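You operate a simulated robot arm through the tools that you are given. There is no shell and no other tool.

The job below is to be done with a simulated robot arm. You get a single attempt, and the scene is never put back.

## Task
Set the controls near the fitting bench. At the end: the dark blue swing plate is set to under the plunger; the blue valve with an orange cap from the fitting bench stands on top of the green case; the red lock knob is turned to lock; the blue air knob is turned to on; whatever was shut is shut again. Leave all else as you found it, and nothing knocked over. The dark blue swing plate goes anticlockwise seen from above, to its stop.

Only the result counts: the job must be done as asked and must still hold three seconds after the hand-in. Knocking over, shifting, dropping, spilling or breaking anything else fails it. A push-on lid holds only when it is set on centred and level and pressed home; a screw cap is set on level and turned clockwise until tight.

## Robot
A 6-joint arm with a two-finger parallel gripper, fixed in place. Base frame: the origin is on the floor under the middle of its stand, x ahead of it, y to its left, z up; the work surface is at about z = 860. Readings come in mm, degrees, newtons and seconds.
With the tool pointing down near the work surface it reaches from about 360 to 760 mm from the base axis. Its first joint turns from -66.0 to 66.0 degrees. Payload 2.45 kg.
Tool frame: the origin (TCP) lies between the finger pads and is the grasp point; the fingertips stand 24 mm ahead of it; z points along the fingers, y is the line along which they close. The gripper opens to 68 mm. The fingers are 17 mm wide and 10 mm thick; the gripper's body (40 by 70 mm) begins 41 mm behind the TCP.
Orientation is that of the tool frame in the base frame, as a unit quaternion [x, y, z, w]. With the fingers straight down and closing along the base's y, the tool's x points along the base's -x, its y along +y and its z along -z.

## Interface
- The arm moves only by the tool arm_command. Its argument "increments" is a list that holds one entry, the list of rows, each a list of 7 numbers: the turn, a rotation vector about the tool's x, y, z in degrees, then the shift along the tool's x, y, z in mm, then the finger opening in mm, from 0 to 68. In form: [[[ax, ay, az, x, y, z, jaw], ...]]. A call has 1 to 20 rows; each row shifts and turns the commanded pose from where the row before left it, along the tool's axes as they then stand. Each row takes 0.2 s and may step no farther than 50 mm and 8.6 degrees from the row before; otherwise, or with a gripper value out of range, the whole call is refused. Where a pose cannot be reached the arm comes as near as it can. A force on the tool above 40 N (or 10 N above the force at the start of the call, whichever is more), or a blocked arm, ends the call early, and 0.2 s more pass. The fingers move at their own pace (about 108 mm/s each) and stop on an object; they squeeze with about 36 N. The grip force told is the motor's: it shows also when the fingers shut on nothing. Time passes only in rows, and 0.2 s behind the last, so rows that do not move let the fingers close. It gives the time, the measured TCP pose, the force on the tool (base axes), the opening and the grip force at its end, in the units of the frame above (readings bear some noise), with the torque about the TCP (base axes, N m) and any sound that the robot's microphone picked up, and new pictures: "show" is both (left out), scene, wrist or none.
- Cameras (640 x 400 px; columns grow to the right, rows downward): "scene" is fixed at [161, 405.8, 1467.5]; the picture's right is [-0.83, -0.56, 0.00], its down [-0.30, 0.45, -0.84] and it looks along [0.47, -0.70, -0.54] (base axes); focal length 314 px, centre (320, 200). "wrist" rides on the gripper at [84, 11, -75] in the tool frame; the picture's right is [-0.13, 0.99, 0.00], its down [-0.60, -0.08, -0.79] and it looks along [-0.79, -0.10, 0.61] (tool axes); focal length 251 px, centre (320, 200). There is no depth. A picture from a camera that has moved, and an enlarged one, comes with that camera's place and axes in the base frame and with its lens.
- close_up(camera, box): a new picture of the part [left, top, right, bottom] of that camera's present view, enlarged. The clock stands still meanwhile.
- job_done(): hands the job in; it is judged then, once.

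Nothing tells you positions but the pictures and the camera data. Unless the task says otherwise, let go and move clear before handing in.

The tools are called as name(argument=value, ...) on one line, values as JSON. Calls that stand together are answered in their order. arm_command: Moves the arm, as the interface text tells. Its arguments: {"type":"object","properties":{"increments":{"type":"array","items":{"type":"array","items":{"type":"array","items":{"type":"number"}}}},"show":{"type":"string","enum":["both","scene","wrist","none"]}},"required":["increments"]} The other tools are called the same way: close_up (camera, box) takes an enlarged picture of a part of a camera's view; job_done () hands the job in.

At the start:

```text
t: 0.0
tool_pos: [449.7, -12.8, 1205.7]
orientation: [0.0, 1.0, 0.0, 0.0]
ft_force: [-0.4, 0.1, 0.6]
torque: [-0.01, -0.01, 0.0]
gripper_width: 68.0
grip_force: 0.1
```

scene: 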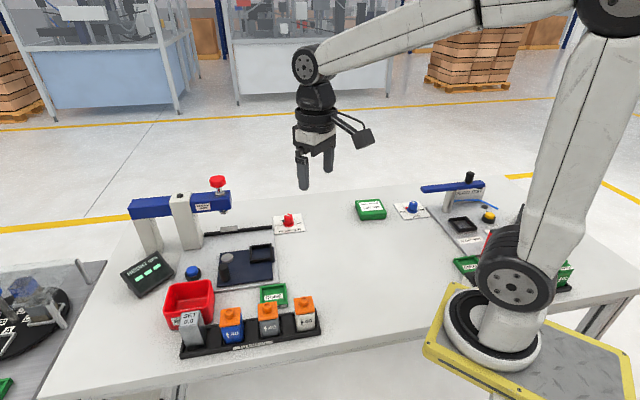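
wrist: 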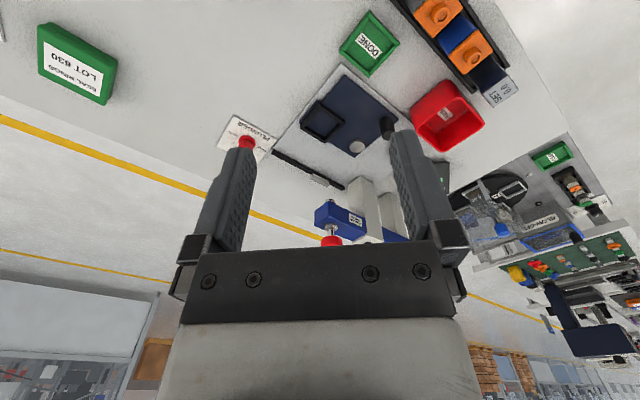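

I see a bench with a press station (dark blue swing plate), red and blue knobs, a green case, and a rack of valves with orange caps. I will take close-ups to identify each item before moving.

close_up(camera="scene", box=[110, 160, 320, 290])

close_up(camera="scene", box=[110, 250, 350, 400])

close_up(camera="scene", box=[340, 160, 600, 310])

close_up(camera="wrist", box=[180, 0, 520, 260])

close_up(camera="wrist", box=[440, 130, 640, 380])

```text
3.05 times, centred on (215, 225) of scene
camera zoom: at [161.0, 405.8, 1467.5], right [-0.83, -0.56, 0.0], down [-0.3, 0.45, -0.84], along [0.47, -0.7, -0.54], focal length 956 px, centre (640, 124)
```

zoom: 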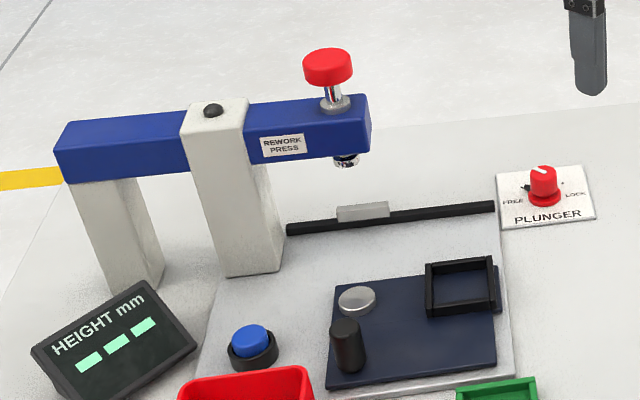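

```text
2.67 times, centred on (230, 325) of scene
camera zoom: at [161.0, 405.8, 1467.5], right [-0.83, -0.56, 0.0], down [-0.3, 0.45, -0.84], along [0.47, -0.7, -0.54], focal length 836 px, centre (560, -133)
```

zoom: 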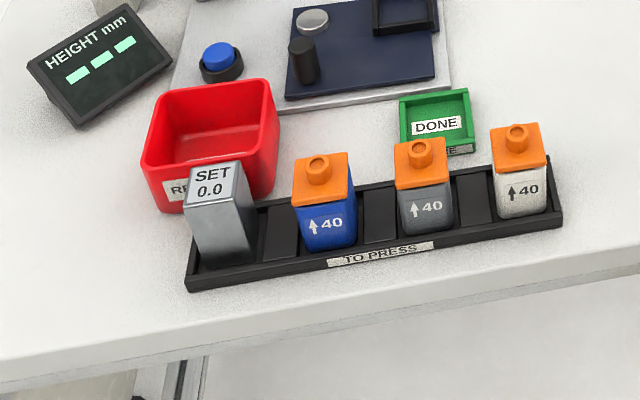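

```text
2.46 times, centred on (470, 235) of scene
camera zoom: at [161.0, 405.8, 1467.5], right [-0.83, -0.56, 0.0], down [-0.3, 0.45, -0.84], along [0.47, -0.7, -0.54], focal length 772 px, centre (-49, 114)
```

zoom: 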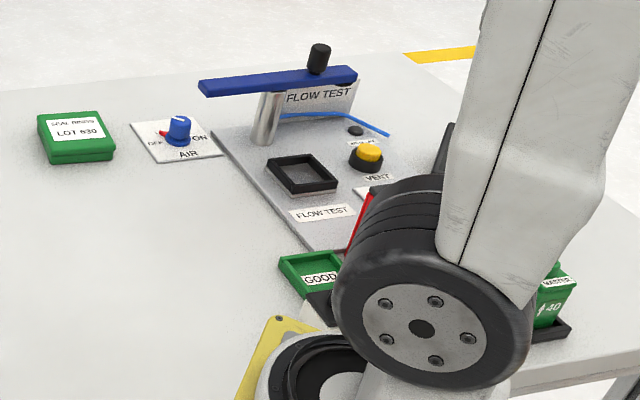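

```text
1.54 times, centred on (350, 130) of wrist
camera zoom: at [365.4, -2.1, 1279.1], right [0.13, 0.99, 0.0], down [0.6, -0.08, 0.79], along [0.79, -0.1, -0.61], focal length 387 px, centre (274, 308)
```

zoom: 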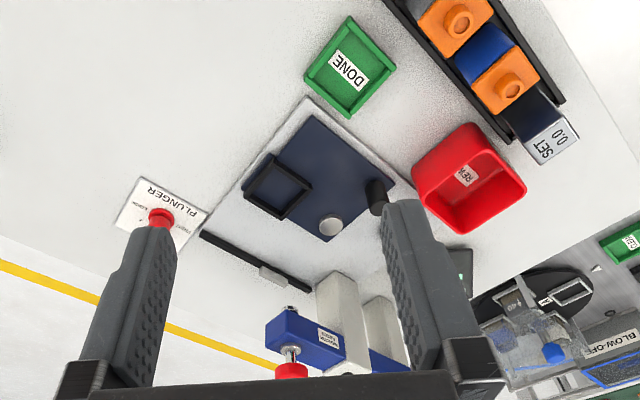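

```text
1.60 times, centred on (540, 255) of wrist
camera zoom: at [365.4, -2.1, 1279.1], right [0.13, 0.99, 0.0], down [0.6, -0.08, 0.79], along [0.79, -0.1, -0.61], focal length 402 px, centre (-32, 112)
```

zoom: 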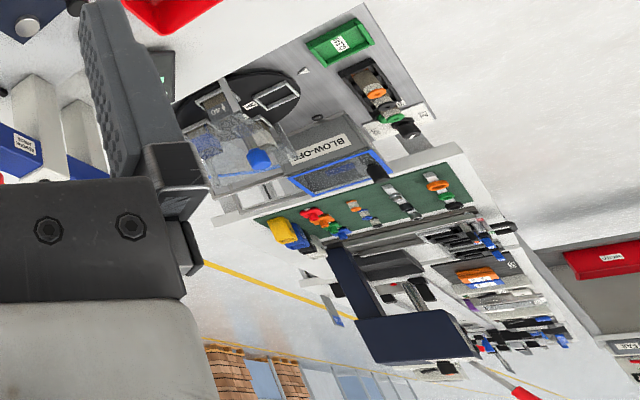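

The press station, with its dark blue swing plate, red PLUNGER knob and green seal-ring case, looks to be within reach. I will zoom in further on the knobs, the valve rack and the far stations before moving.

close_up(camera="scene", box=[265, 205, 313, 235])

close_up(camera="scene", box=[385, 190, 441, 225])

close_up(camera="scene", box=[345, 190, 401, 225])

close_up(camera="scene", box=[0, 250, 128, 330])

close_up(camera="scene", box=[170, 290, 330, 390])

close_up(camera="scene", box=[120, 180, 280, 280])

```text
13.33 times, centred on (289, 220) of scene
camera zoom: at [161.0, 405.8, 1467.5], right [-0.83, -0.56, 0.0], down [-0.3, 0.45, -0.84], along [0.47, -0.7, -0.54], focal length 4181 px, centre (733, -67)
```

zoom: 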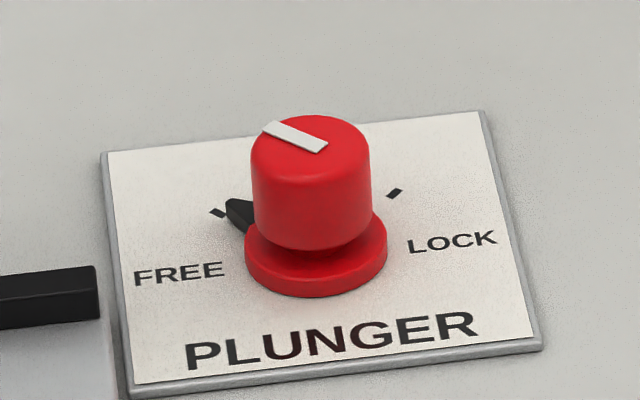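

```text
11.43 times, centred on (413, 208) of scene
camera zoom: at [161.0, 405.8, 1467.5], right [-0.83, -0.56, 0.0], down [-0.3, 0.45, -0.84], along [0.47, -0.7, -0.54], focal length 3584 px, centre (-743, 114)
```

zoom: 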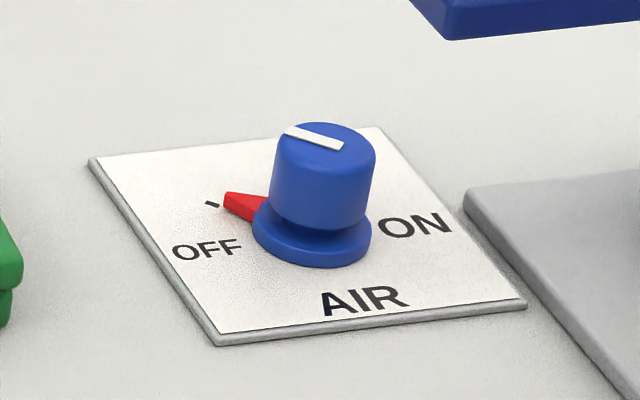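

```text
11.43 times, centred on (373, 208) of scene
camera zoom: at [161.0, 405.8, 1467.5], right [-0.83, -0.56, 0.0], down [-0.3, 0.45, -0.84], along [0.47, -0.7, -0.54], focal length 3584 px, centre (-286, 114)
```

zoom: 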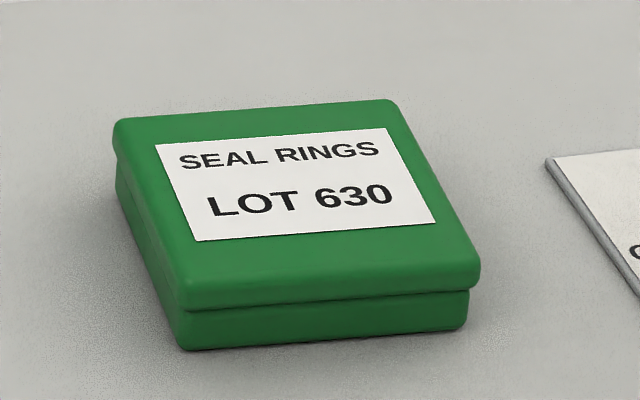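

```text
5.00 times, centred on (64, 290) of scene
camera zoom: at [161.0, 405.8, 1467.5], right [-0.83, -0.56, 0.0], down [-0.3, 0.45, -0.84], along [0.47, -0.7, -0.54], focal length 1568 px, centre (1600, -250)
```

zoom: 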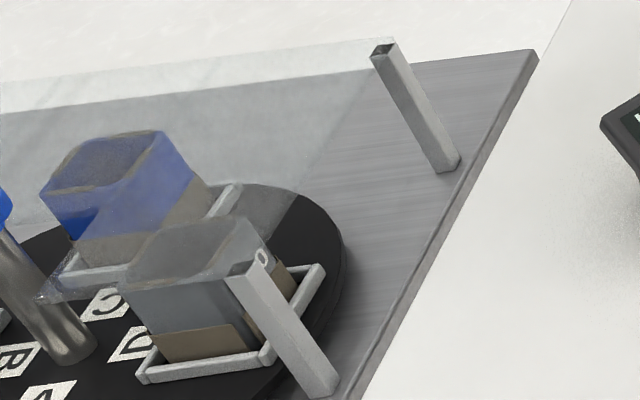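

```text
4.00 times, centred on (250, 340) of scene
camera zoom: at [161.0, 405.8, 1467.5], right [-0.83, -0.56, 0.0], down [-0.3, 0.45, -0.84], along [0.47, -0.7, -0.54], focal length 1254 px, centre (600, -360)
```

zoom: 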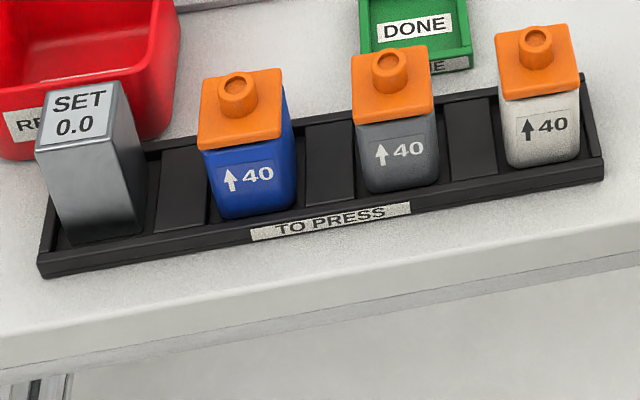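

```text
4.00 times, centred on (200, 230) of scene
camera zoom: at [161.0, 405.8, 1467.5], right [-0.83, -0.56, 0.0], down [-0.3, 0.45, -0.84], along [0.47, -0.7, -0.54], focal length 1254 px, centre (800, 80)
```

zoom: 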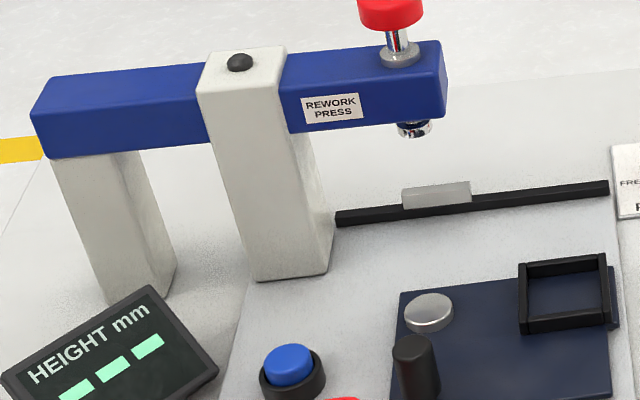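

The red knob points to FREE and goes clockwise to LOCK. The blue AIR knob points to OFF, and the blue valve with an orange cap is in the TO PRESS rack. I will move closer to the swing plate's black handle post to locate it with the wrist camera.

arm_command(increments=[[[0, 0, 0, -18.3, 12.2, 20, 68], [0, 0, 0, -18.3, 12.2, 20, 68], [0, 0, 0, -18.3, 12.2, 20, 68], [0, 0, 0, -18.3, 12.2, 20, 68], [0, 0, 0, -18.3, 12.2, 20, 68], [0, 0, 0, -18.3, 12.2, 20, 68]]], show="both")

```text
t: 1.4
tool_pos: [560.7, 60.8, 1084.6]
orientation: [0.0, 1.0, 0.0, 0.0]
ft_force: [0.0, -0.3, 0.3]
torque: [0.02, 0.0, -0.02]
gripper_width: 68.0
grip_force: 0.1
camera wrist: at [475.2, 72.1, 1158.8], right [0.13, 0.99, 0.0], down [0.6, -0.08, 0.79], along [0.79, -0.1, -0.61], focal length 251 px, centre (320, 200)
```

scene: 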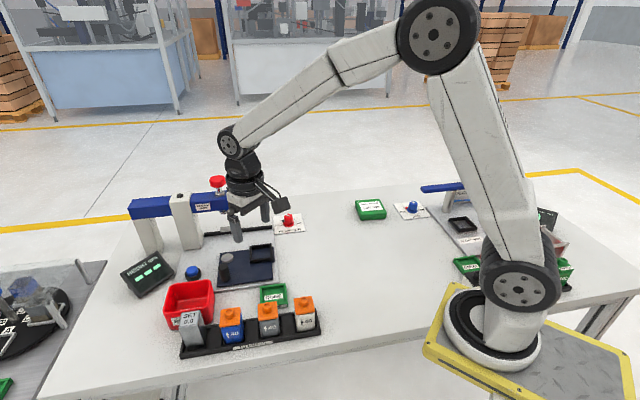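
wrist: 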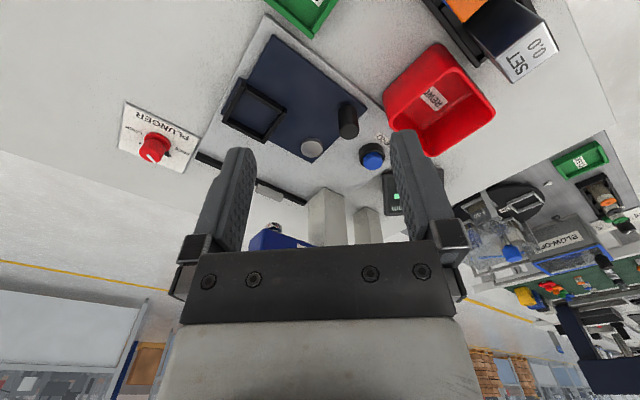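

close_up(camera="wrist", box=[200, 10, 392, 130])

close_up(camera="wrist", box=[100, 90, 228, 170])

close_up(camera="wrist", box=[220, 90, 412, 210])

```text
3.33 times, centred on (296, 70) of wrist
camera zoom: at [475.2, 72.1, 1158.8], right [0.13, 0.99, 0.0], down [0.6, -0.08, 0.79], along [0.79, -0.1, -0.61], focal length 838 px, centre (400, 633)
```

zoom: 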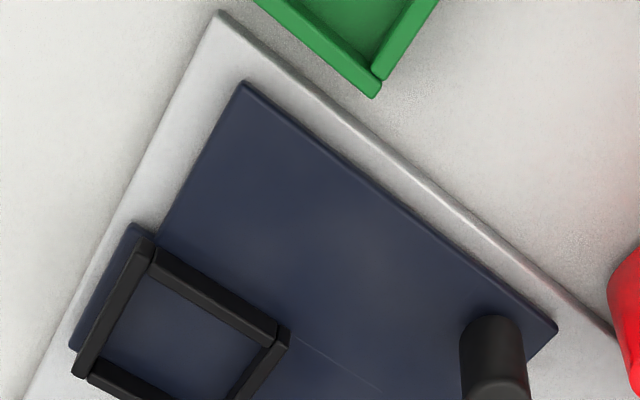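

```text
5.00 times, centred on (164, 130) of wrist
camera zoom: at [475.2, 72.1, 1158.8], right [0.13, 0.99, 0.0], down [0.6, -0.08, 0.79], along [0.79, -0.1, -0.61], focal length 1257 px, centre (1100, 550)
```

zoom: 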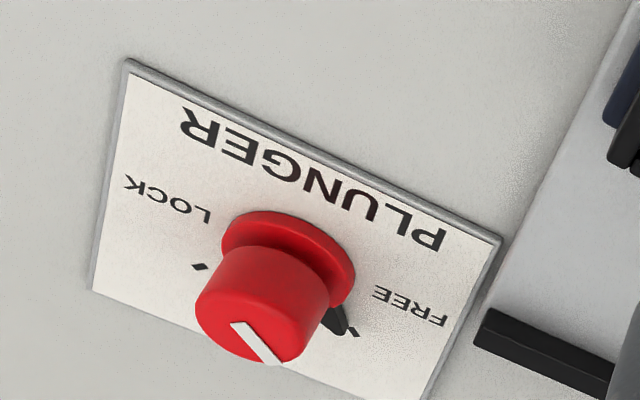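

```text
3.33 times, centred on (316, 150) of wrist
camera zoom: at [475.2, 72.1, 1158.8], right [0.13, 0.99, 0.0], down [0.6, -0.08, 0.79], along [0.79, -0.1, -0.61], focal length 838 px, centre (333, 367)
```

zoom: 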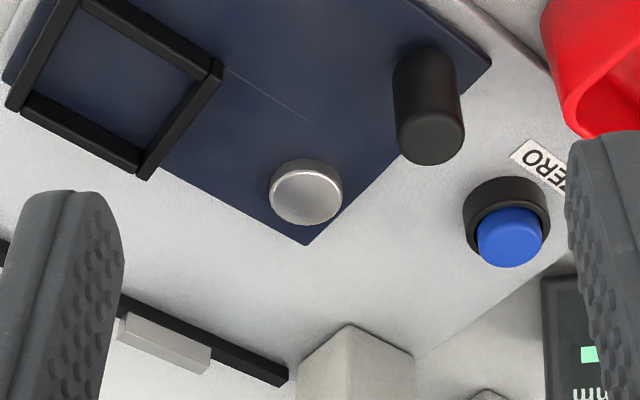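

The handle post is near (660, 82), with its top at about z 922, and the pivot is near (716, 27). The red bin is close beside the handle, so I will check that clearance before coming down.

close_up(camera="wrist", box=[330, 30, 522, 150])

close_up(camera="scene", box=[150, 240, 278, 320])

```text
3.33 times, centred on (426, 90) of wrist
camera zoom: at [475.2, 72.1, 1158.8], right [0.13, 0.99, 0.0], down [0.6, -0.08, 0.79], along [0.79, -0.1, -0.61], focal length 838 px, centre (-33, 567)
```

zoom: 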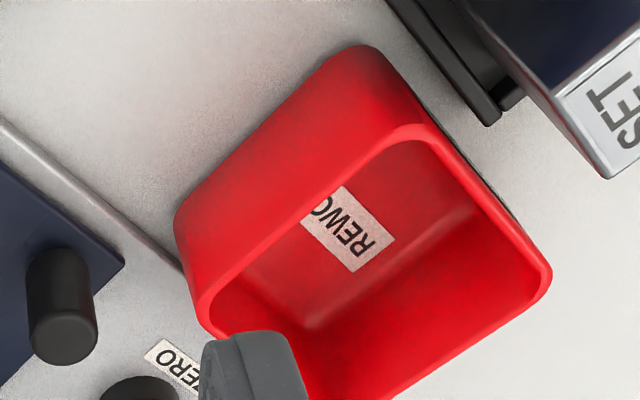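

```text
5.00 times, centred on (214, 280) of scene
camera zoom: at [161.0, 405.8, 1467.5], right [-0.83, -0.56, 0.0], down [-0.3, 0.45, -0.84], along [0.47, -0.7, -0.54], focal length 1568 px, centre (850, -200)
```

zoom: 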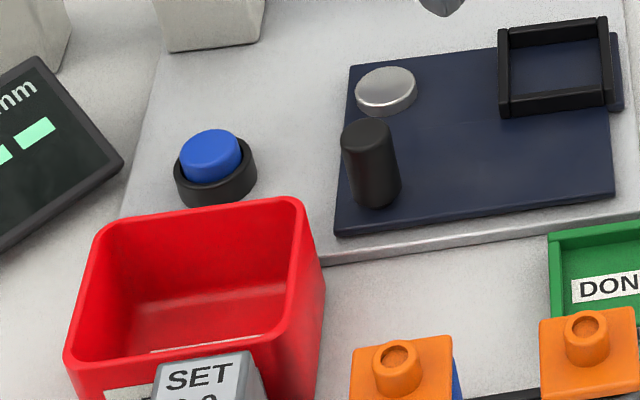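

The bin's nearest rim corner is around (654, 129) at z 922, which leaves enough room. I will rotate the gripper 45° so it closes along the handle's path and move above the post.

arm_command(increments=[[[0, 0, 7.5, 0, 0, 0, 68], [0, 0, 7.5, 0, 0, 0, 68], [0, 0, 7.5, 0, 0, 0, 68], [0, 0, 7.5, 0, 0, 0, 68], [0, 0, 7.5, 0, 0, 0, 68], [0, 0, 7.5, 0, 0, 0, 68], [0, 0, 0, -11, 17, 24, 68], [0, 0, 0, -11, 17, 24, 68], [0, 0, 0, -11, 17, 24, 68], [0, 0, 0, -11, 17, 24, 68], [0, 0, 0, -11, 17, 24, 68]]], show="both")

```text
t: 3.8
tool_pos: [659.5, 79.3, 963.6]
orientation: [0.382, 0.924, 0.0, 0.0]
ft_force: [0.0, 0.6, -0.6]
torque: [0.04, -0.02, 0.0]
gripper_width: 67.8
grip_force: 0.0
camera wrist: at [607.1, 148.0, 1038.7], right [0.79, 0.61, 0.0], down [0.37, -0.48, 0.79], along [0.48, -0.63, -0.61], focal length 251 px, centre (320, 200)
```

scene: 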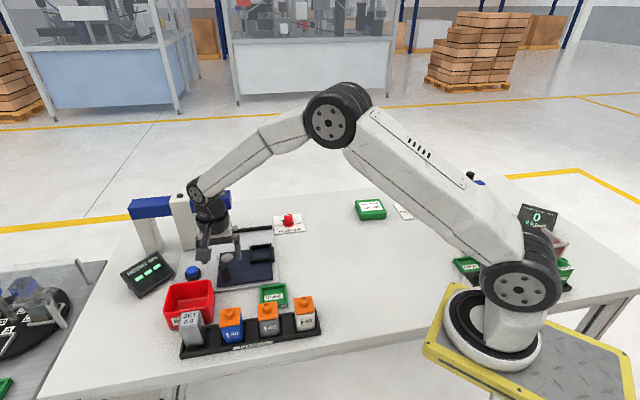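
wrist: 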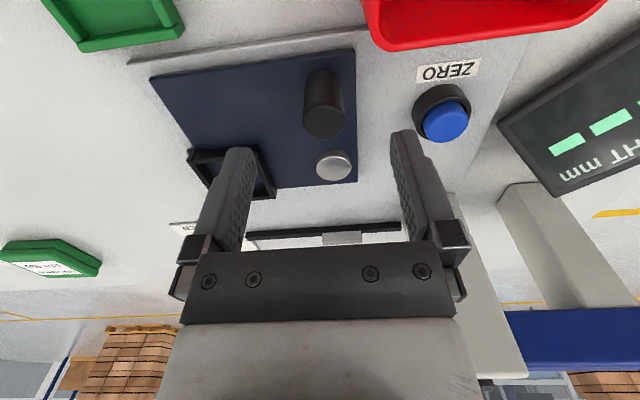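

The post sits at about (660, 81.5), centred between the fingers. I will come down around it and close gently to find its width.

arm_command(increments=[[[0, 0, 0, 1.4, 2, 20, 68], [0, 0, 0, 0, 0, 20, 68], [0, 0, 0, 0, 0, 20, 68], [0, 0, 0, 0, 0, 0, 40], [0, 0, 0, 0, 0, 0, 28]]], show="both")

```text
t: 5.0
tool_pos: [659.2, 84.8, 905.4]
orientation: [0.383, 0.924, -0.001, 0.0]
ft_force: [-0.3, -0.1, -0.2]
torque: [0.0, -0.01, 0.0]
gripper_width: 28.4
grip_force: 0.1
camera wrist: at [607.0, 151.1, 978.8], right [0.79, 0.61, 0.0], down [0.37, -0.48, 0.79], along [0.48, -0.63, -0.61], focal length 251 px, centre (320, 200)
```

scene: 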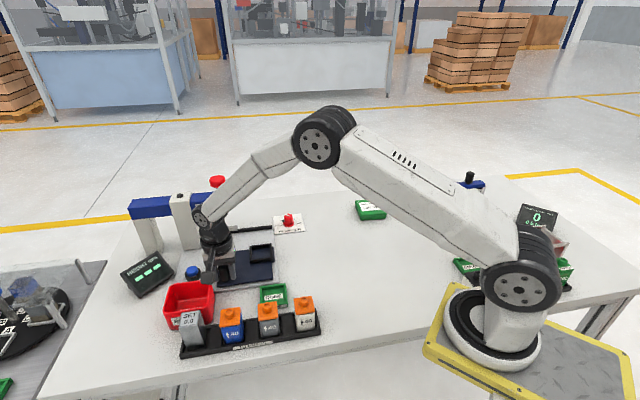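
wrist: 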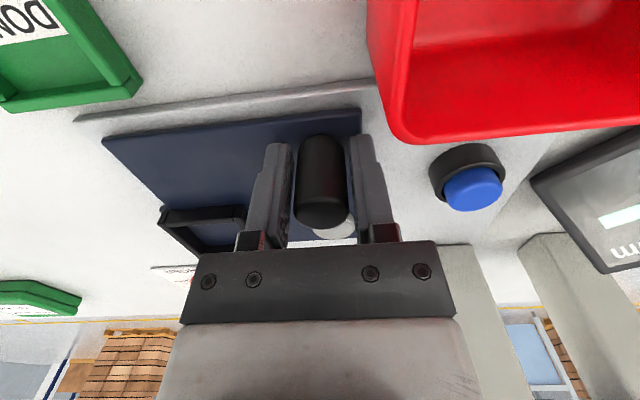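

The post is caged between the fingers. I will drive it anticlockwise along its arc about the pivot in small steps and check after the first part.

arm_command(increments=[[[0, 0, -3.75, 0, 0, 0, 27], [0, 0, 0, 0, -10.05, 0, 27], [0, 0, -7.5, 0, 0, 0, 27], [0, 0, 0, 0, -10.05, 0, 27], [0, 0, -7.5, 0, 0, 0, 27], [0, 0, 0, 0, -10.05, 0, 27], [0, 0, -7.5, 0, 0, 0, 27], [0, 0, 0, 0, -10.05, 0, 27]]], show="both")

```text
t: 6.8
tool_pos: [638.8, 47.6, 905.2]
orientation: [0.162, 0.987, 0.0, 0.001]
ft_force: [-0.9, -0.7, -1.1]
torque: [-0.01, -0.02, 0.0]
gripper_width: 27.2
grip_force: 0.3
camera wrist: at [562.6, 85.9, 978.6], right [0.44, 0.9, 0.0], down [0.55, -0.27, 0.79], along [0.71, -0.35, -0.61], focal length 251 px, centre (320, 200)
```

scene: 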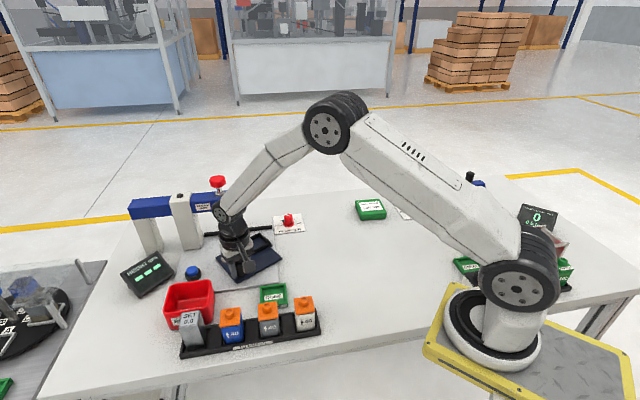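
wrist: 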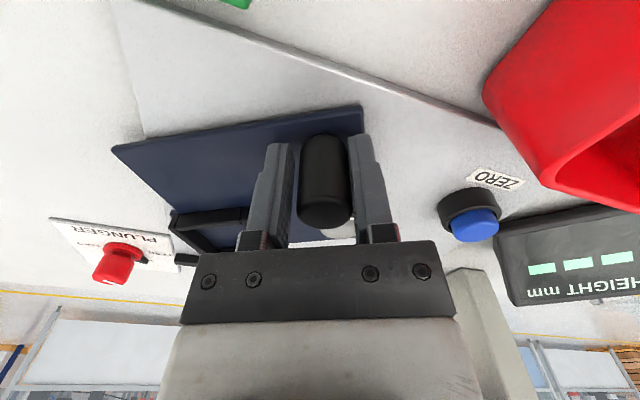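

The plate is swinging freely with the post. I will continue along the arc.

arm_command(increments=[[[0, 0, -7.5, 0, 0, 0, 27], [0, 0, 0, 0, -10.05, 0, 27], [0, 0, -7.5, 0, 0, 0, 27], [0, 0, 0, 0, -10.05, 0, 27], [0, 0, -7.5, 0, 0, 0, 27], [0, 0, 0, 0, -10.05, 0, 27], [0, 0, -7.5, 0, 0, 0, 27], [0, 0, 0, 0, -10.05, 0, 27], [0, 0, -7.5, 0, 0, 0, 27], [0, 0, 0, 0, -10.05, 0, 27], [0, 0, -7.5, 0, 0, 0, 27], [0, 0, 0, 0, -10.05, 0, 27]]], show="both")

```text
t: 9.4
tool_pos: [646.9, -10.2, 906.0]
orientation: [-0.229, 0.973, -0.001, 0.0]
ft_force: [0.2, 0.3, 0.4]
torque: [-0.02, -0.01, 0.0]
gripper_width: 27.1
grip_force: 0.5
camera wrist: at [566.3, -36.5, 979.3], right [-0.32, 0.95, 0.0], down [0.58, 0.2, 0.79], along [0.75, 0.26, -0.61], focal length 251 px, centre (320, 200)
```

scene: 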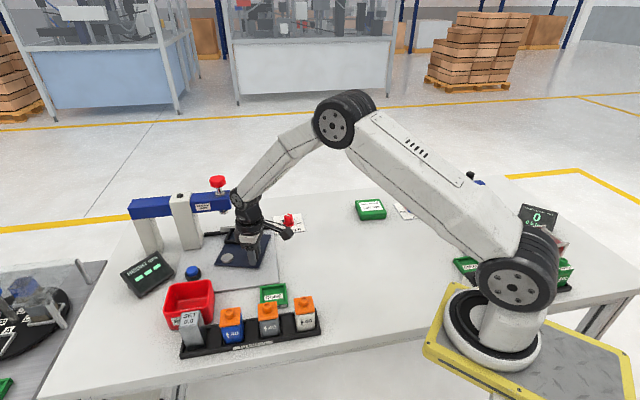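
wrist: 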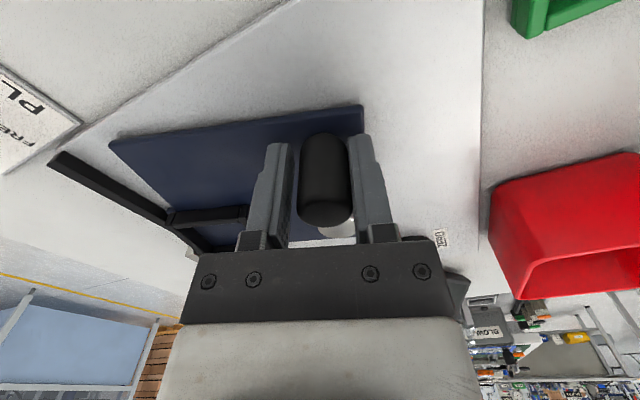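

Around 75° of swing is done and no stop has been felt yet. I will continue in smaller steps until the stop shows as force.

arm_command(increments=[[[0, 0, -7.5, 0, 0, 0, 27], [0, 0, 0, 0, -5, 0, 27], [0, 0, 0, 0, -5, 0, 27], [0, 0, -7.5, 0, 0, 0, 27], [0, 0, 0, 0, -3, 0, 27], [0, 0, 0, 0, -3, 0, 27], [0, 0, 0, 0, -2, 0, 27]]], show="both")

```text
t: 11.0
tool_pos: [657.9, -23.9, 904.8]
orientation: [-0.353, 0.936, 0.0, 0.0]
ft_force: [0.4, 0.2, -0.1]
torque: [0.01, -0.02, 0.0]
gripper_width: 27.2
grip_force: 0.0
camera wrist: at [586.7, -70.9, 979.2], right [-0.56, 0.83, 0.0], down [0.51, 0.34, 0.79], along [0.66, 0.44, -0.61], focal length 251 px, centre (320, 200)
```

scene: 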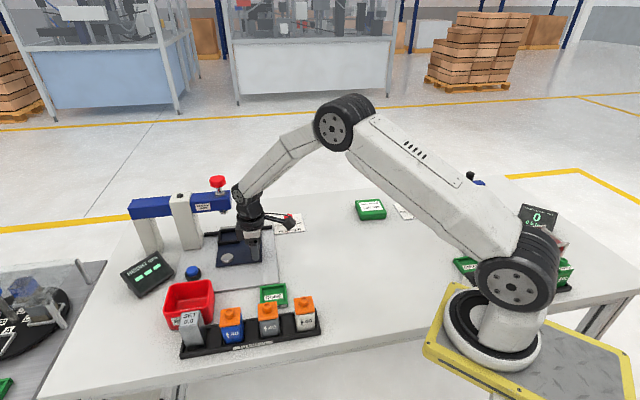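
wrist: 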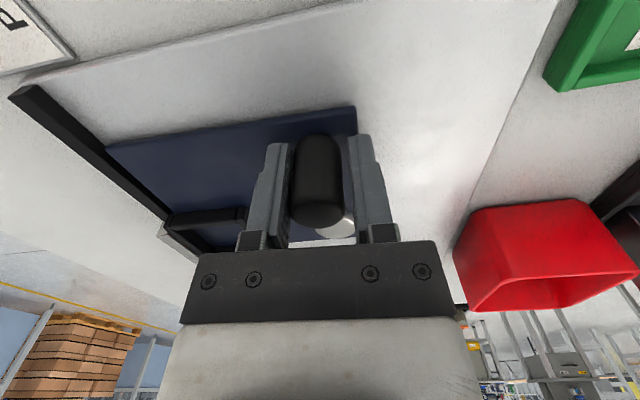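

The post has moved slightly ahead of the pushing finger and the plate edge is close to the black rail, so it may have snapped in. I will push on gently to confirm that it is at the stop.

arm_command(increments=[[[0, 0, -3.75, 0, 0, 0, 27], [0, 0, 0, 0, -2, 0, 27], [0, 0, 0, 0, -2, 0, 27], [0, 0, 0, 0, -2, 0, 27], [0, 0, 0, 0, -1, 0, 27], [0, 0, 0, 0, -1, 0, 27]]], show="both")

close_up(camera="wrist", box=[0, 60, 400, 310])

close_up(camera="scene", box=[180, 200, 308, 280])

```text
t: 12.4
tool_pos: [662.7, -29.4, 904.1]
orientation: [-0.383, 0.924, 0.001, -0.001]
ft_force: [-4.5, 7.1, 3.0]
torque: [-0.12, -0.03, -0.04]
gripper_width: 33.3
grip_force: 3.6
camera wrist: at [595.4, -80.6, 979.0], right [-0.61, 0.79, 0.0], down [0.48, 0.37, 0.79], along [0.63, 0.48, -0.61], focal length 251 px, centre (320, 200)
```

scene: 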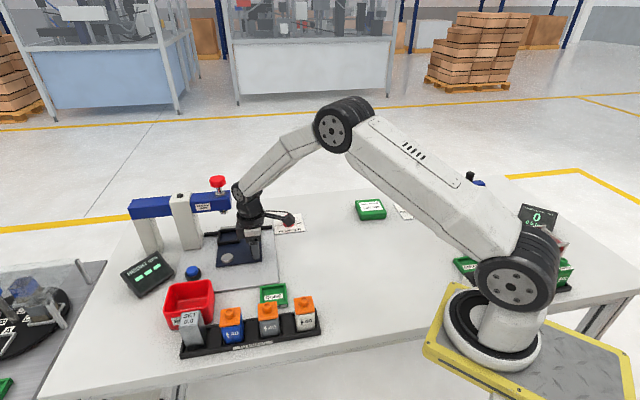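
wrist: 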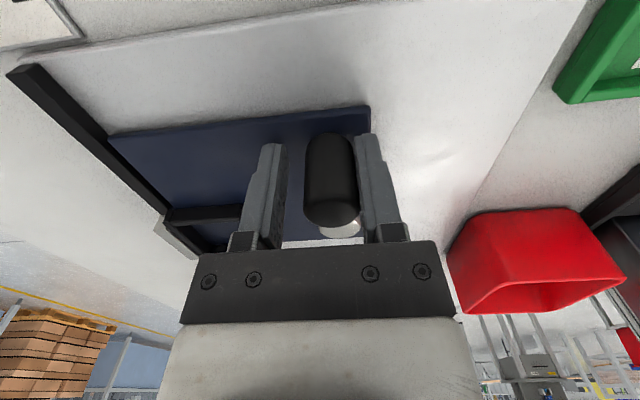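

```text
1.60 times, centred on (200, 185) of wrist
camera zoom: at [595.4, -80.6, 979.0], right [-0.61, 0.79, 0.0], down [0.48, 0.37, 0.79], along [0.63, 0.48, -0.61], focal length 402 px, centre (512, 224)
```

zoom: 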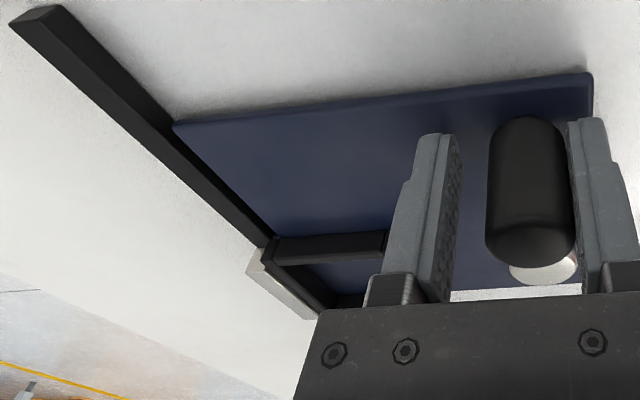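

```text
5.00 times, centred on (244, 240) of scene
camera zoom: at [160.8, 406.0, 1467.5], right [-0.83, -0.56, 0.0], down [-0.3, 0.45, -0.84], along [0.47, -0.7, -0.54], focal length 1568 px, centre (700, 0)
```

zoom: 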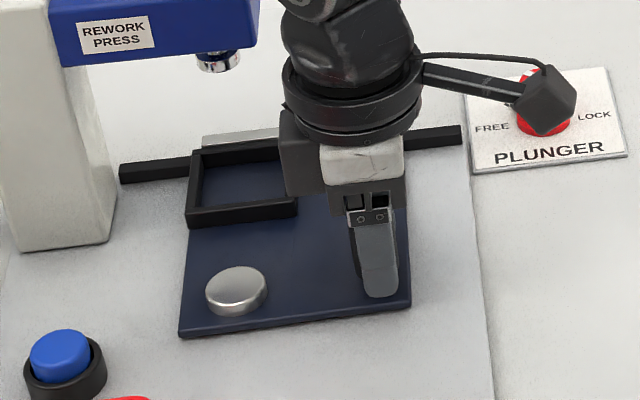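

The plate now lies flush against the rail stop and the force rose to about 9 N. I will back the finger off slightly, open and lift clear.

arm_command(increments=[[[0, 0, 0, 0, 3, 0, 33], [0, 0, 0, 0, 0, 0, 44], [0, 0, 0, 0, 0, -20, 44], [0, 0, 0, 0, 0, -30, 44], [0, 0, 0, 0, 0, -40, 44], [0, 0, 0, 20, 0, -40, 68]]], show="both")

close_up(camera="scene", box=[180, 200, 308, 280])

```text
t: 13.8
tool_pos: [647.1, -41.4, 1035.4]
orientation: [-0.383, 0.924, -0.001, 0.001]
ft_force: [0.5, 1.0, -0.5]
torque: [0.02, -0.03, 0.05]
gripper_width: 68.1
grip_force: 0.1
camera wrist: at [579.7, -93.0, 1109.0], right [-0.61, 0.79, 0.0], down [0.48, 0.37, 0.79], along [0.63, 0.48, -0.61], focal length 251 px, centre (320, 200)
```

scene: 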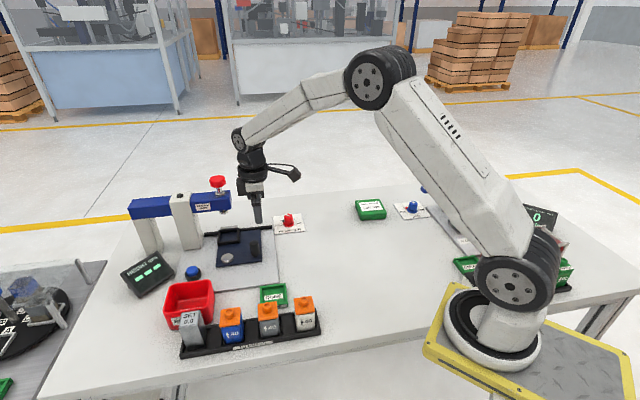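
wrist: 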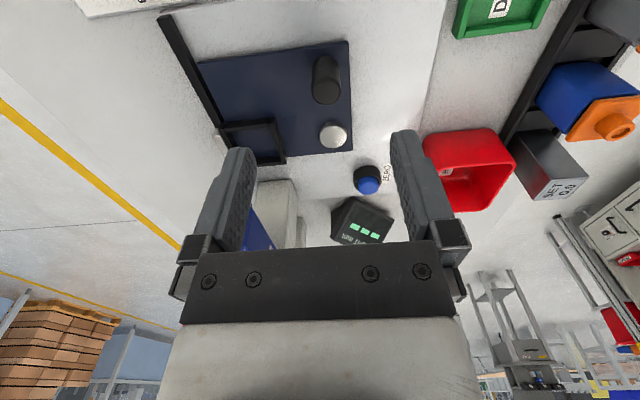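

```text
5.00 times, centred on (244, 240) of scene
camera zoom: at [161.0, 405.8, 1467.5], right [-0.83, -0.56, 0.0], down [-0.3, 0.45, -0.84], along [0.47, -0.7, -0.54], focal length 1568 px, centre (700, 0)
```

zoom: 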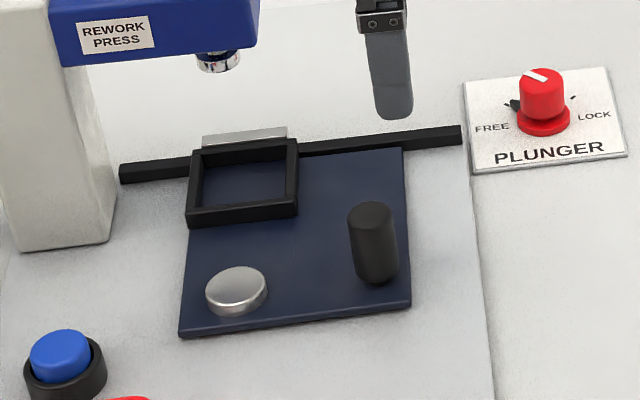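

The swing plate holds at its stop under the plunger. Next I will move above the red PLUNGER knob at about (685, -196).

arm_command(increments=[[[0, 0, 0, 16.5, -27.2, 15, 68], [0, 0, 0, 16.5, -27.2, 15, 68], [0, 0, 0, 16.5, -27.2, 15, 68], [0, 0, 0, 16.5, -27.2, 15, 68], [0, 0, 0, 16.5, -27.2, 15, 68], [0, 0, 0, 0, 0, 0, 68]]], show="both")

close_up(camera="wrist", box=[220, 40, 412, 160])

```text
t: 15.2
tool_pos: [684.7, -197.4, 960.4]
orientation: [-0.383, 0.924, 0.0, 0.0]
ft_force: [0.5, 0.1, 0.8]
torque: [0.01, 0.0, 0.0]
gripper_width: 67.7
grip_force: 0.0
camera wrist: at [617.3, -248.2, 1033.9], right [-0.61, 0.79, 0.0], down [0.48, 0.37, 0.79], along [0.63, 0.48, -0.61], focal length 251 px, centre (320, 200)
```

scene: 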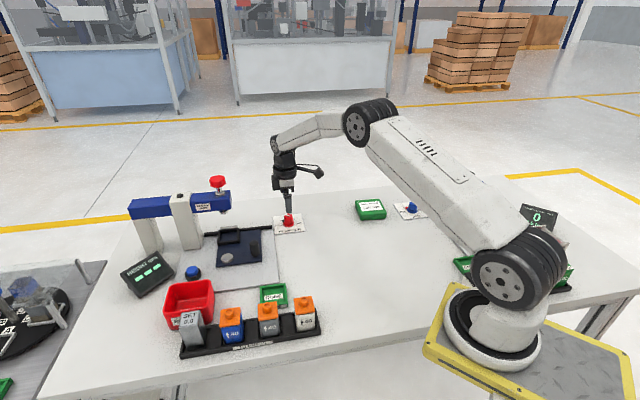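
wrist: 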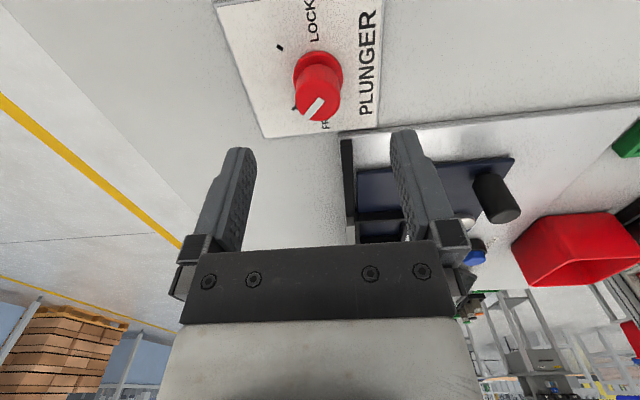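

```text
3.33 times, centred on (316, 100) of wrist
camera zoom: at [617.3, -248.2, 1033.9], right [-0.61, 0.79, 0.0], down [0.48, 0.37, 0.79], along [0.63, 0.48, -0.61], focal length 838 px, centre (333, 533)
```

zoom: 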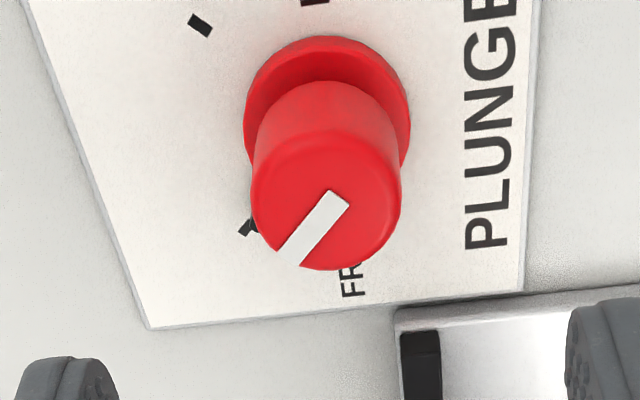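

The knob centre is at about (682.5, -199.4), 3 mm off along tool x. I will correct that, come down and grip the knob.

arm_command(increments=[[[0, 0, 0, 3, 0, 20, 68], [0, 0, 0, 0, 0, 20, 68], [0, 0, 0, 0, 0, 19, 68], [0, 0, 0, 0, 0, 0, 68], [0, 0, 0, 0, 0, 0, 20], [0, 0, 0, 0, 0, 0, 20], [0, 0, 0, 0, 0, 0, 20]]], show="both")

```text
t: 16.8
tool_pos: [683.9, -201.1, 901.7]
orientation: [-0.381, 0.924, -0.002, 0.002]
ft_force: [14.4, -11.1, -7.9]
torque: [0.33, -0.28, -0.08]
gripper_width: 27.9
grip_force: 42.2
camera wrist: at [615.8, -251.1, 974.6], right [-0.61, 0.79, 0.0], down [0.48, 0.37, 0.79], along [0.63, 0.48, -0.61], focal length 251 px, centre (320, 200)
```

scene: 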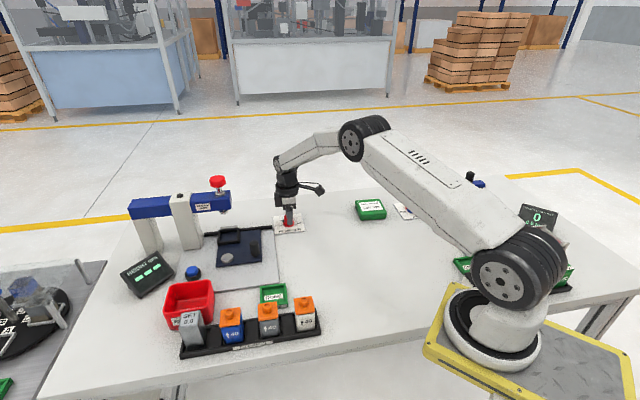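
wrist: 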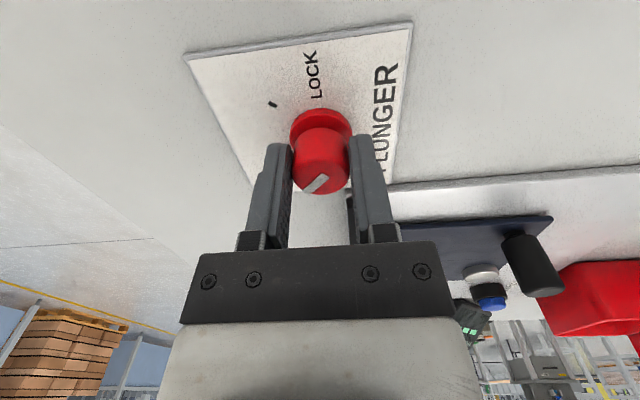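

The knob is gripped with some side load. I will relieve it with a small shift before turning.

arm_command(increments=[[[0, 0, 0, 0, -1.2, 0, 20], [0, 0, 0, 0, -0.8, 0, 20], [0, 0, 0, 0, 0, 0, 20]]], show="none")

```text
t: 17.6
tool_pos: [683.9, -200.6, 900.9]
orientation: [-0.383, 0.924, 0.0, -0.001]
ft_force: [2.9, -7.3, -4.0]
torque: [0.19, -0.76, 0.0]
gripper_width: 27.6
grip_force: 42.2
```

The side load is much lower. Now I will turn the knob clockwise in steps.

arm_command(increments=[[[0, 0, 7.5, 0, 0, 0, 20], [0, 0, 7.5, 0, 0, 0, 20], [0, 0, 7.5, 0, 0, 0, 20], [0, 0, 7.5, 0, 0, 0, 20], [0, 0, 7.5, 0, 0, 0, 20], [0, 0, 7.5, 0, 0, 0, 20]]], show="both")

```text
t: 19.0
tool_pos: [683.2, -198.4, 901.9]
orientation: [0.001, 1.0, 0.001, -0.003]
ft_force: [-19.7, 17.9, 5.6]
torque: [-0.07, -0.5, 0.07]
gripper_width: 27.7
grip_force: 42.5
camera wrist: at [598.8, -186.5, 975.2], right [0.13, 0.99, 0.0], down [0.61, -0.08, 0.79], along [0.78, -0.1, -0.61], focal length 251 px, centre (320, 200)
```

scene: 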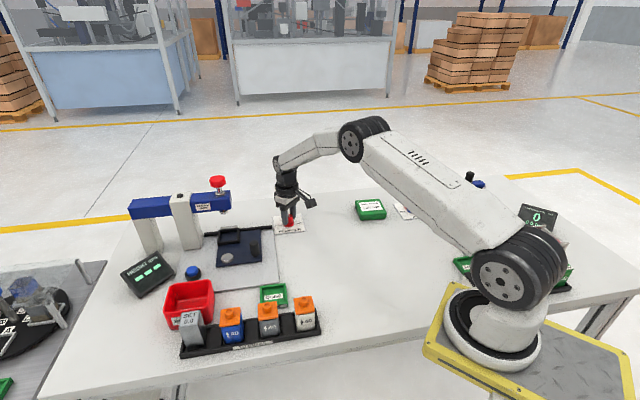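
wrist: 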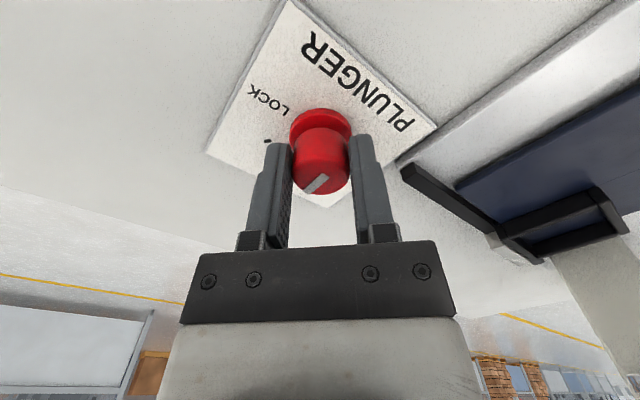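

The turn is working, with the knob rotated about 45°. I will relieve the lateral load again and continue.

arm_command(increments=[[[0, 0, 0, 1, 1, 0, 20], [0, 0, 0, 1, 0.8, 0, 20], [0, 0, 7.5, 0, 0, 0, 20], [0, 0, 7.5, 0, 0, 0, 20], [0, 0, 0, 0, 0, 0, 20]]], show="none")

```text
t: 20.2
tool_pos: [682.2, -197.2, 900.6]
orientation: [0.131, 0.991, 0.0, 0.0]
ft_force: [6.4, 17.4, -12.4]
torque: [-0.64, -1.02, 0.06]
gripper_width: 27.5
grip_force: 42.0
```

arm_command(increments=[[[0, 0, 0, 0, 1.5, 0, 20], [0, 0, 7.5, 0, 0, 0, 20], [0, 0, 7.5, 0, 0, 0, 20], [0, 0, 7.5, 0, 0, 0, 20], [0, 0, 0, 0, 0, 0, 20]]], show="both")

close_up(camera="wrist", box=[200, 60, 456, 220])

```text
t: 21.4
tool_pos: [683.0, -195.9, 901.4]
orientation: [0.321, 0.947, 0.0, 0.001]
ft_force: [18.9, 12.6, -16.1]
torque: [-0.5, -0.18, 0.02]
gripper_width: 27.7
grip_force: 42.5
camera wrist: at [623.0, -135.4, 974.7], right [0.71, 0.71, 0.0], down [0.43, -0.43, 0.79], along [0.56, -0.56, -0.61], focal length 251 px, centre (320, 200)
```

scene: 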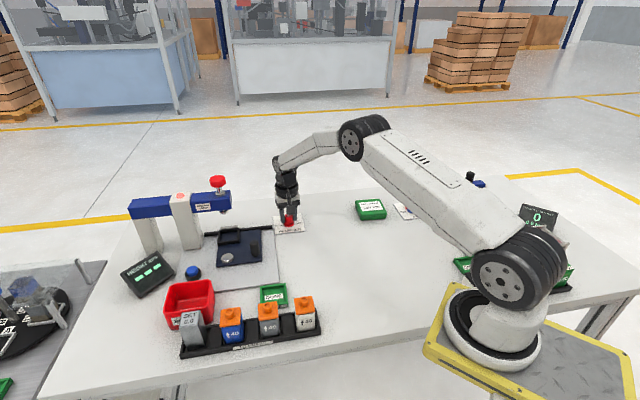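
wrist: 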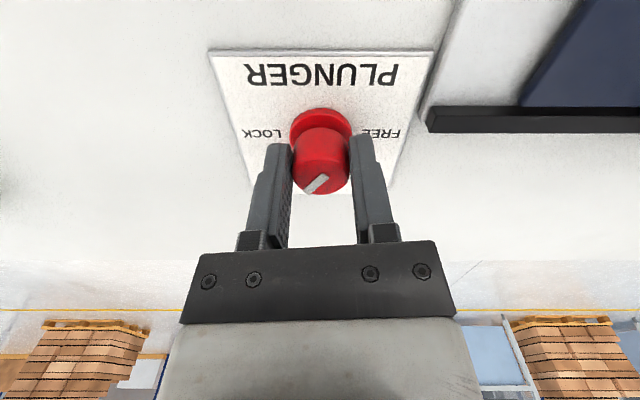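

```text
2.50 times, centred on (328, 140) of wrist
camera zoom: at [623.0, -135.4, 974.7], right [0.71, 0.71, 0.0], down [0.43, -0.43, 0.79], along [0.56, -0.56, -0.61], focal length 629 px, centre (300, 350)
```

zoom: 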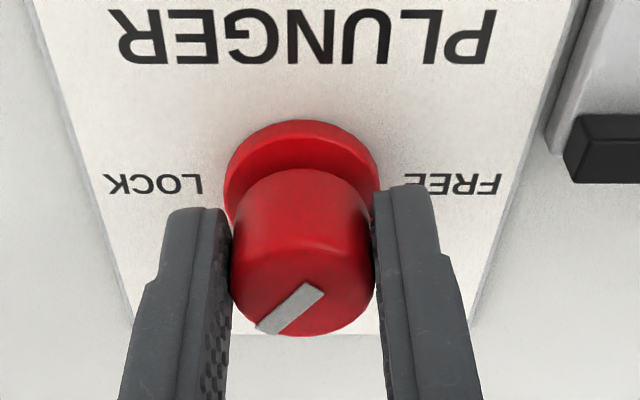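

The pointer is nearing LOCK, and the indicator on top of the press column seems to have changed. I will look at it.

close_up(camera="scene", box=[120, 175, 312, 295])

close_up(camera="scene", box=[430, 160, 622, 280])

```text
3.33 times, centred on (216, 235) of scene
camera zoom: at [161.9, 406.1, 1467.4], right [-0.83, -0.56, 0.0], down [-0.3, 0.45, -0.84], along [0.47, -0.7, -0.54], focal length 1045 px, centre (667, 83)
```

zoom: 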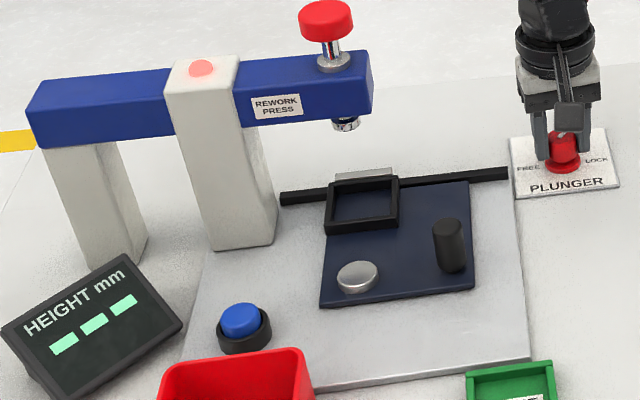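

```text
3.33 times, centred on (526, 220) of scene
camera zoom: at [161.9, 406.1, 1467.4], right [-0.83, -0.56, 0.0], down [-0.3, 0.45, -0.84], along [0.47, -0.7, -0.54], focal length 1045 px, centre (-367, 133)
```

zoom: 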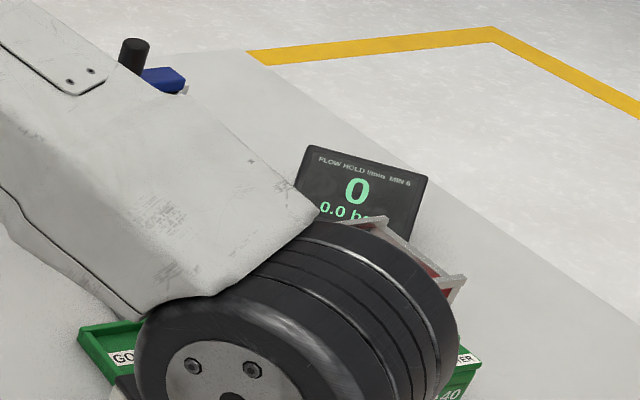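

The lamp on the press column has lit, which suggests the lock is engaging. I will finish the last few degrees to the LOCK mark.

arm_command(increments=[[[0, 0, 0, -0.6, 1.5, 0, 20], [0, 0, 4, 0, 0, 0, 20], [0, 0, 3.6, 0, 0, 0, 20], [0, 0, 0, 0, 0, 0, 20]]], show="both")

close_up(camera="wrist", box=[200, 60, 456, 220])

```text
t: 22.4
tool_pos: [683.9, -196.2, 900.5]
orientation: [0.384, 0.923, -0.001, -0.001]
ft_force: [5.2, 10.5, -6.6]
torque: [0.62, 0.11, 0.55]
gripper_width: 27.7
grip_force: 41.9
camera wrist: at [631.9, -127.8, 975.0], right [0.79, 0.61, 0.0], down [0.37, -0.48, 0.79], along [0.48, -0.63, -0.61], focal length 251 px, centre (320, 200)
```

scene: 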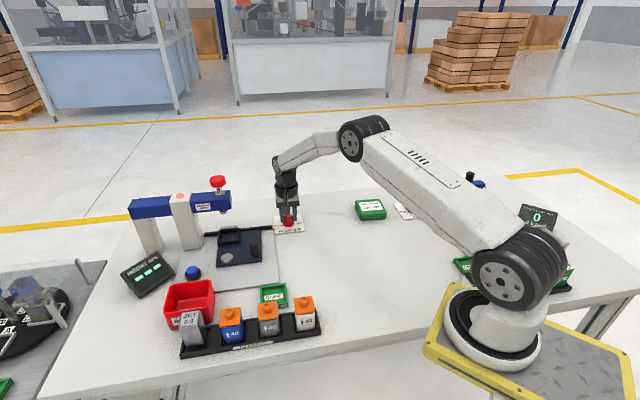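
wrist: 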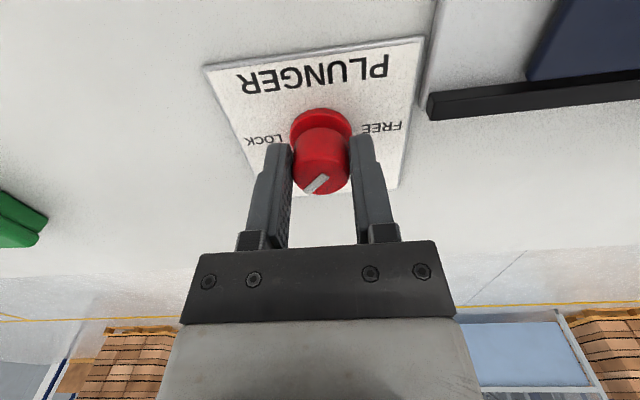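

```text
2.50 times, centred on (328, 140) of wrist
camera zoom: at [631.9, -127.8, 975.0], right [0.79, 0.61, 0.0], down [0.37, -0.48, 0.79], along [0.48, -0.63, -0.61], focal length 629 px, centre (300, 350)
```

zoom: 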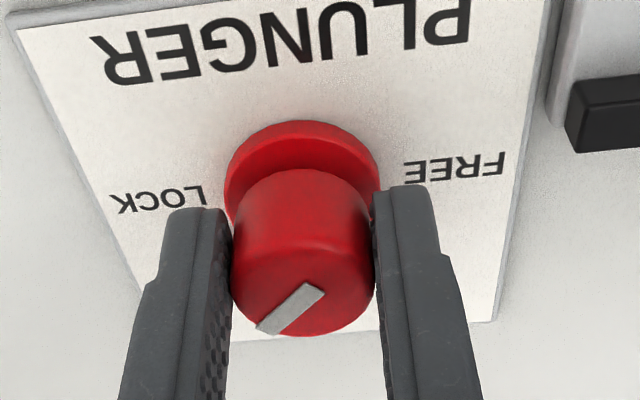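

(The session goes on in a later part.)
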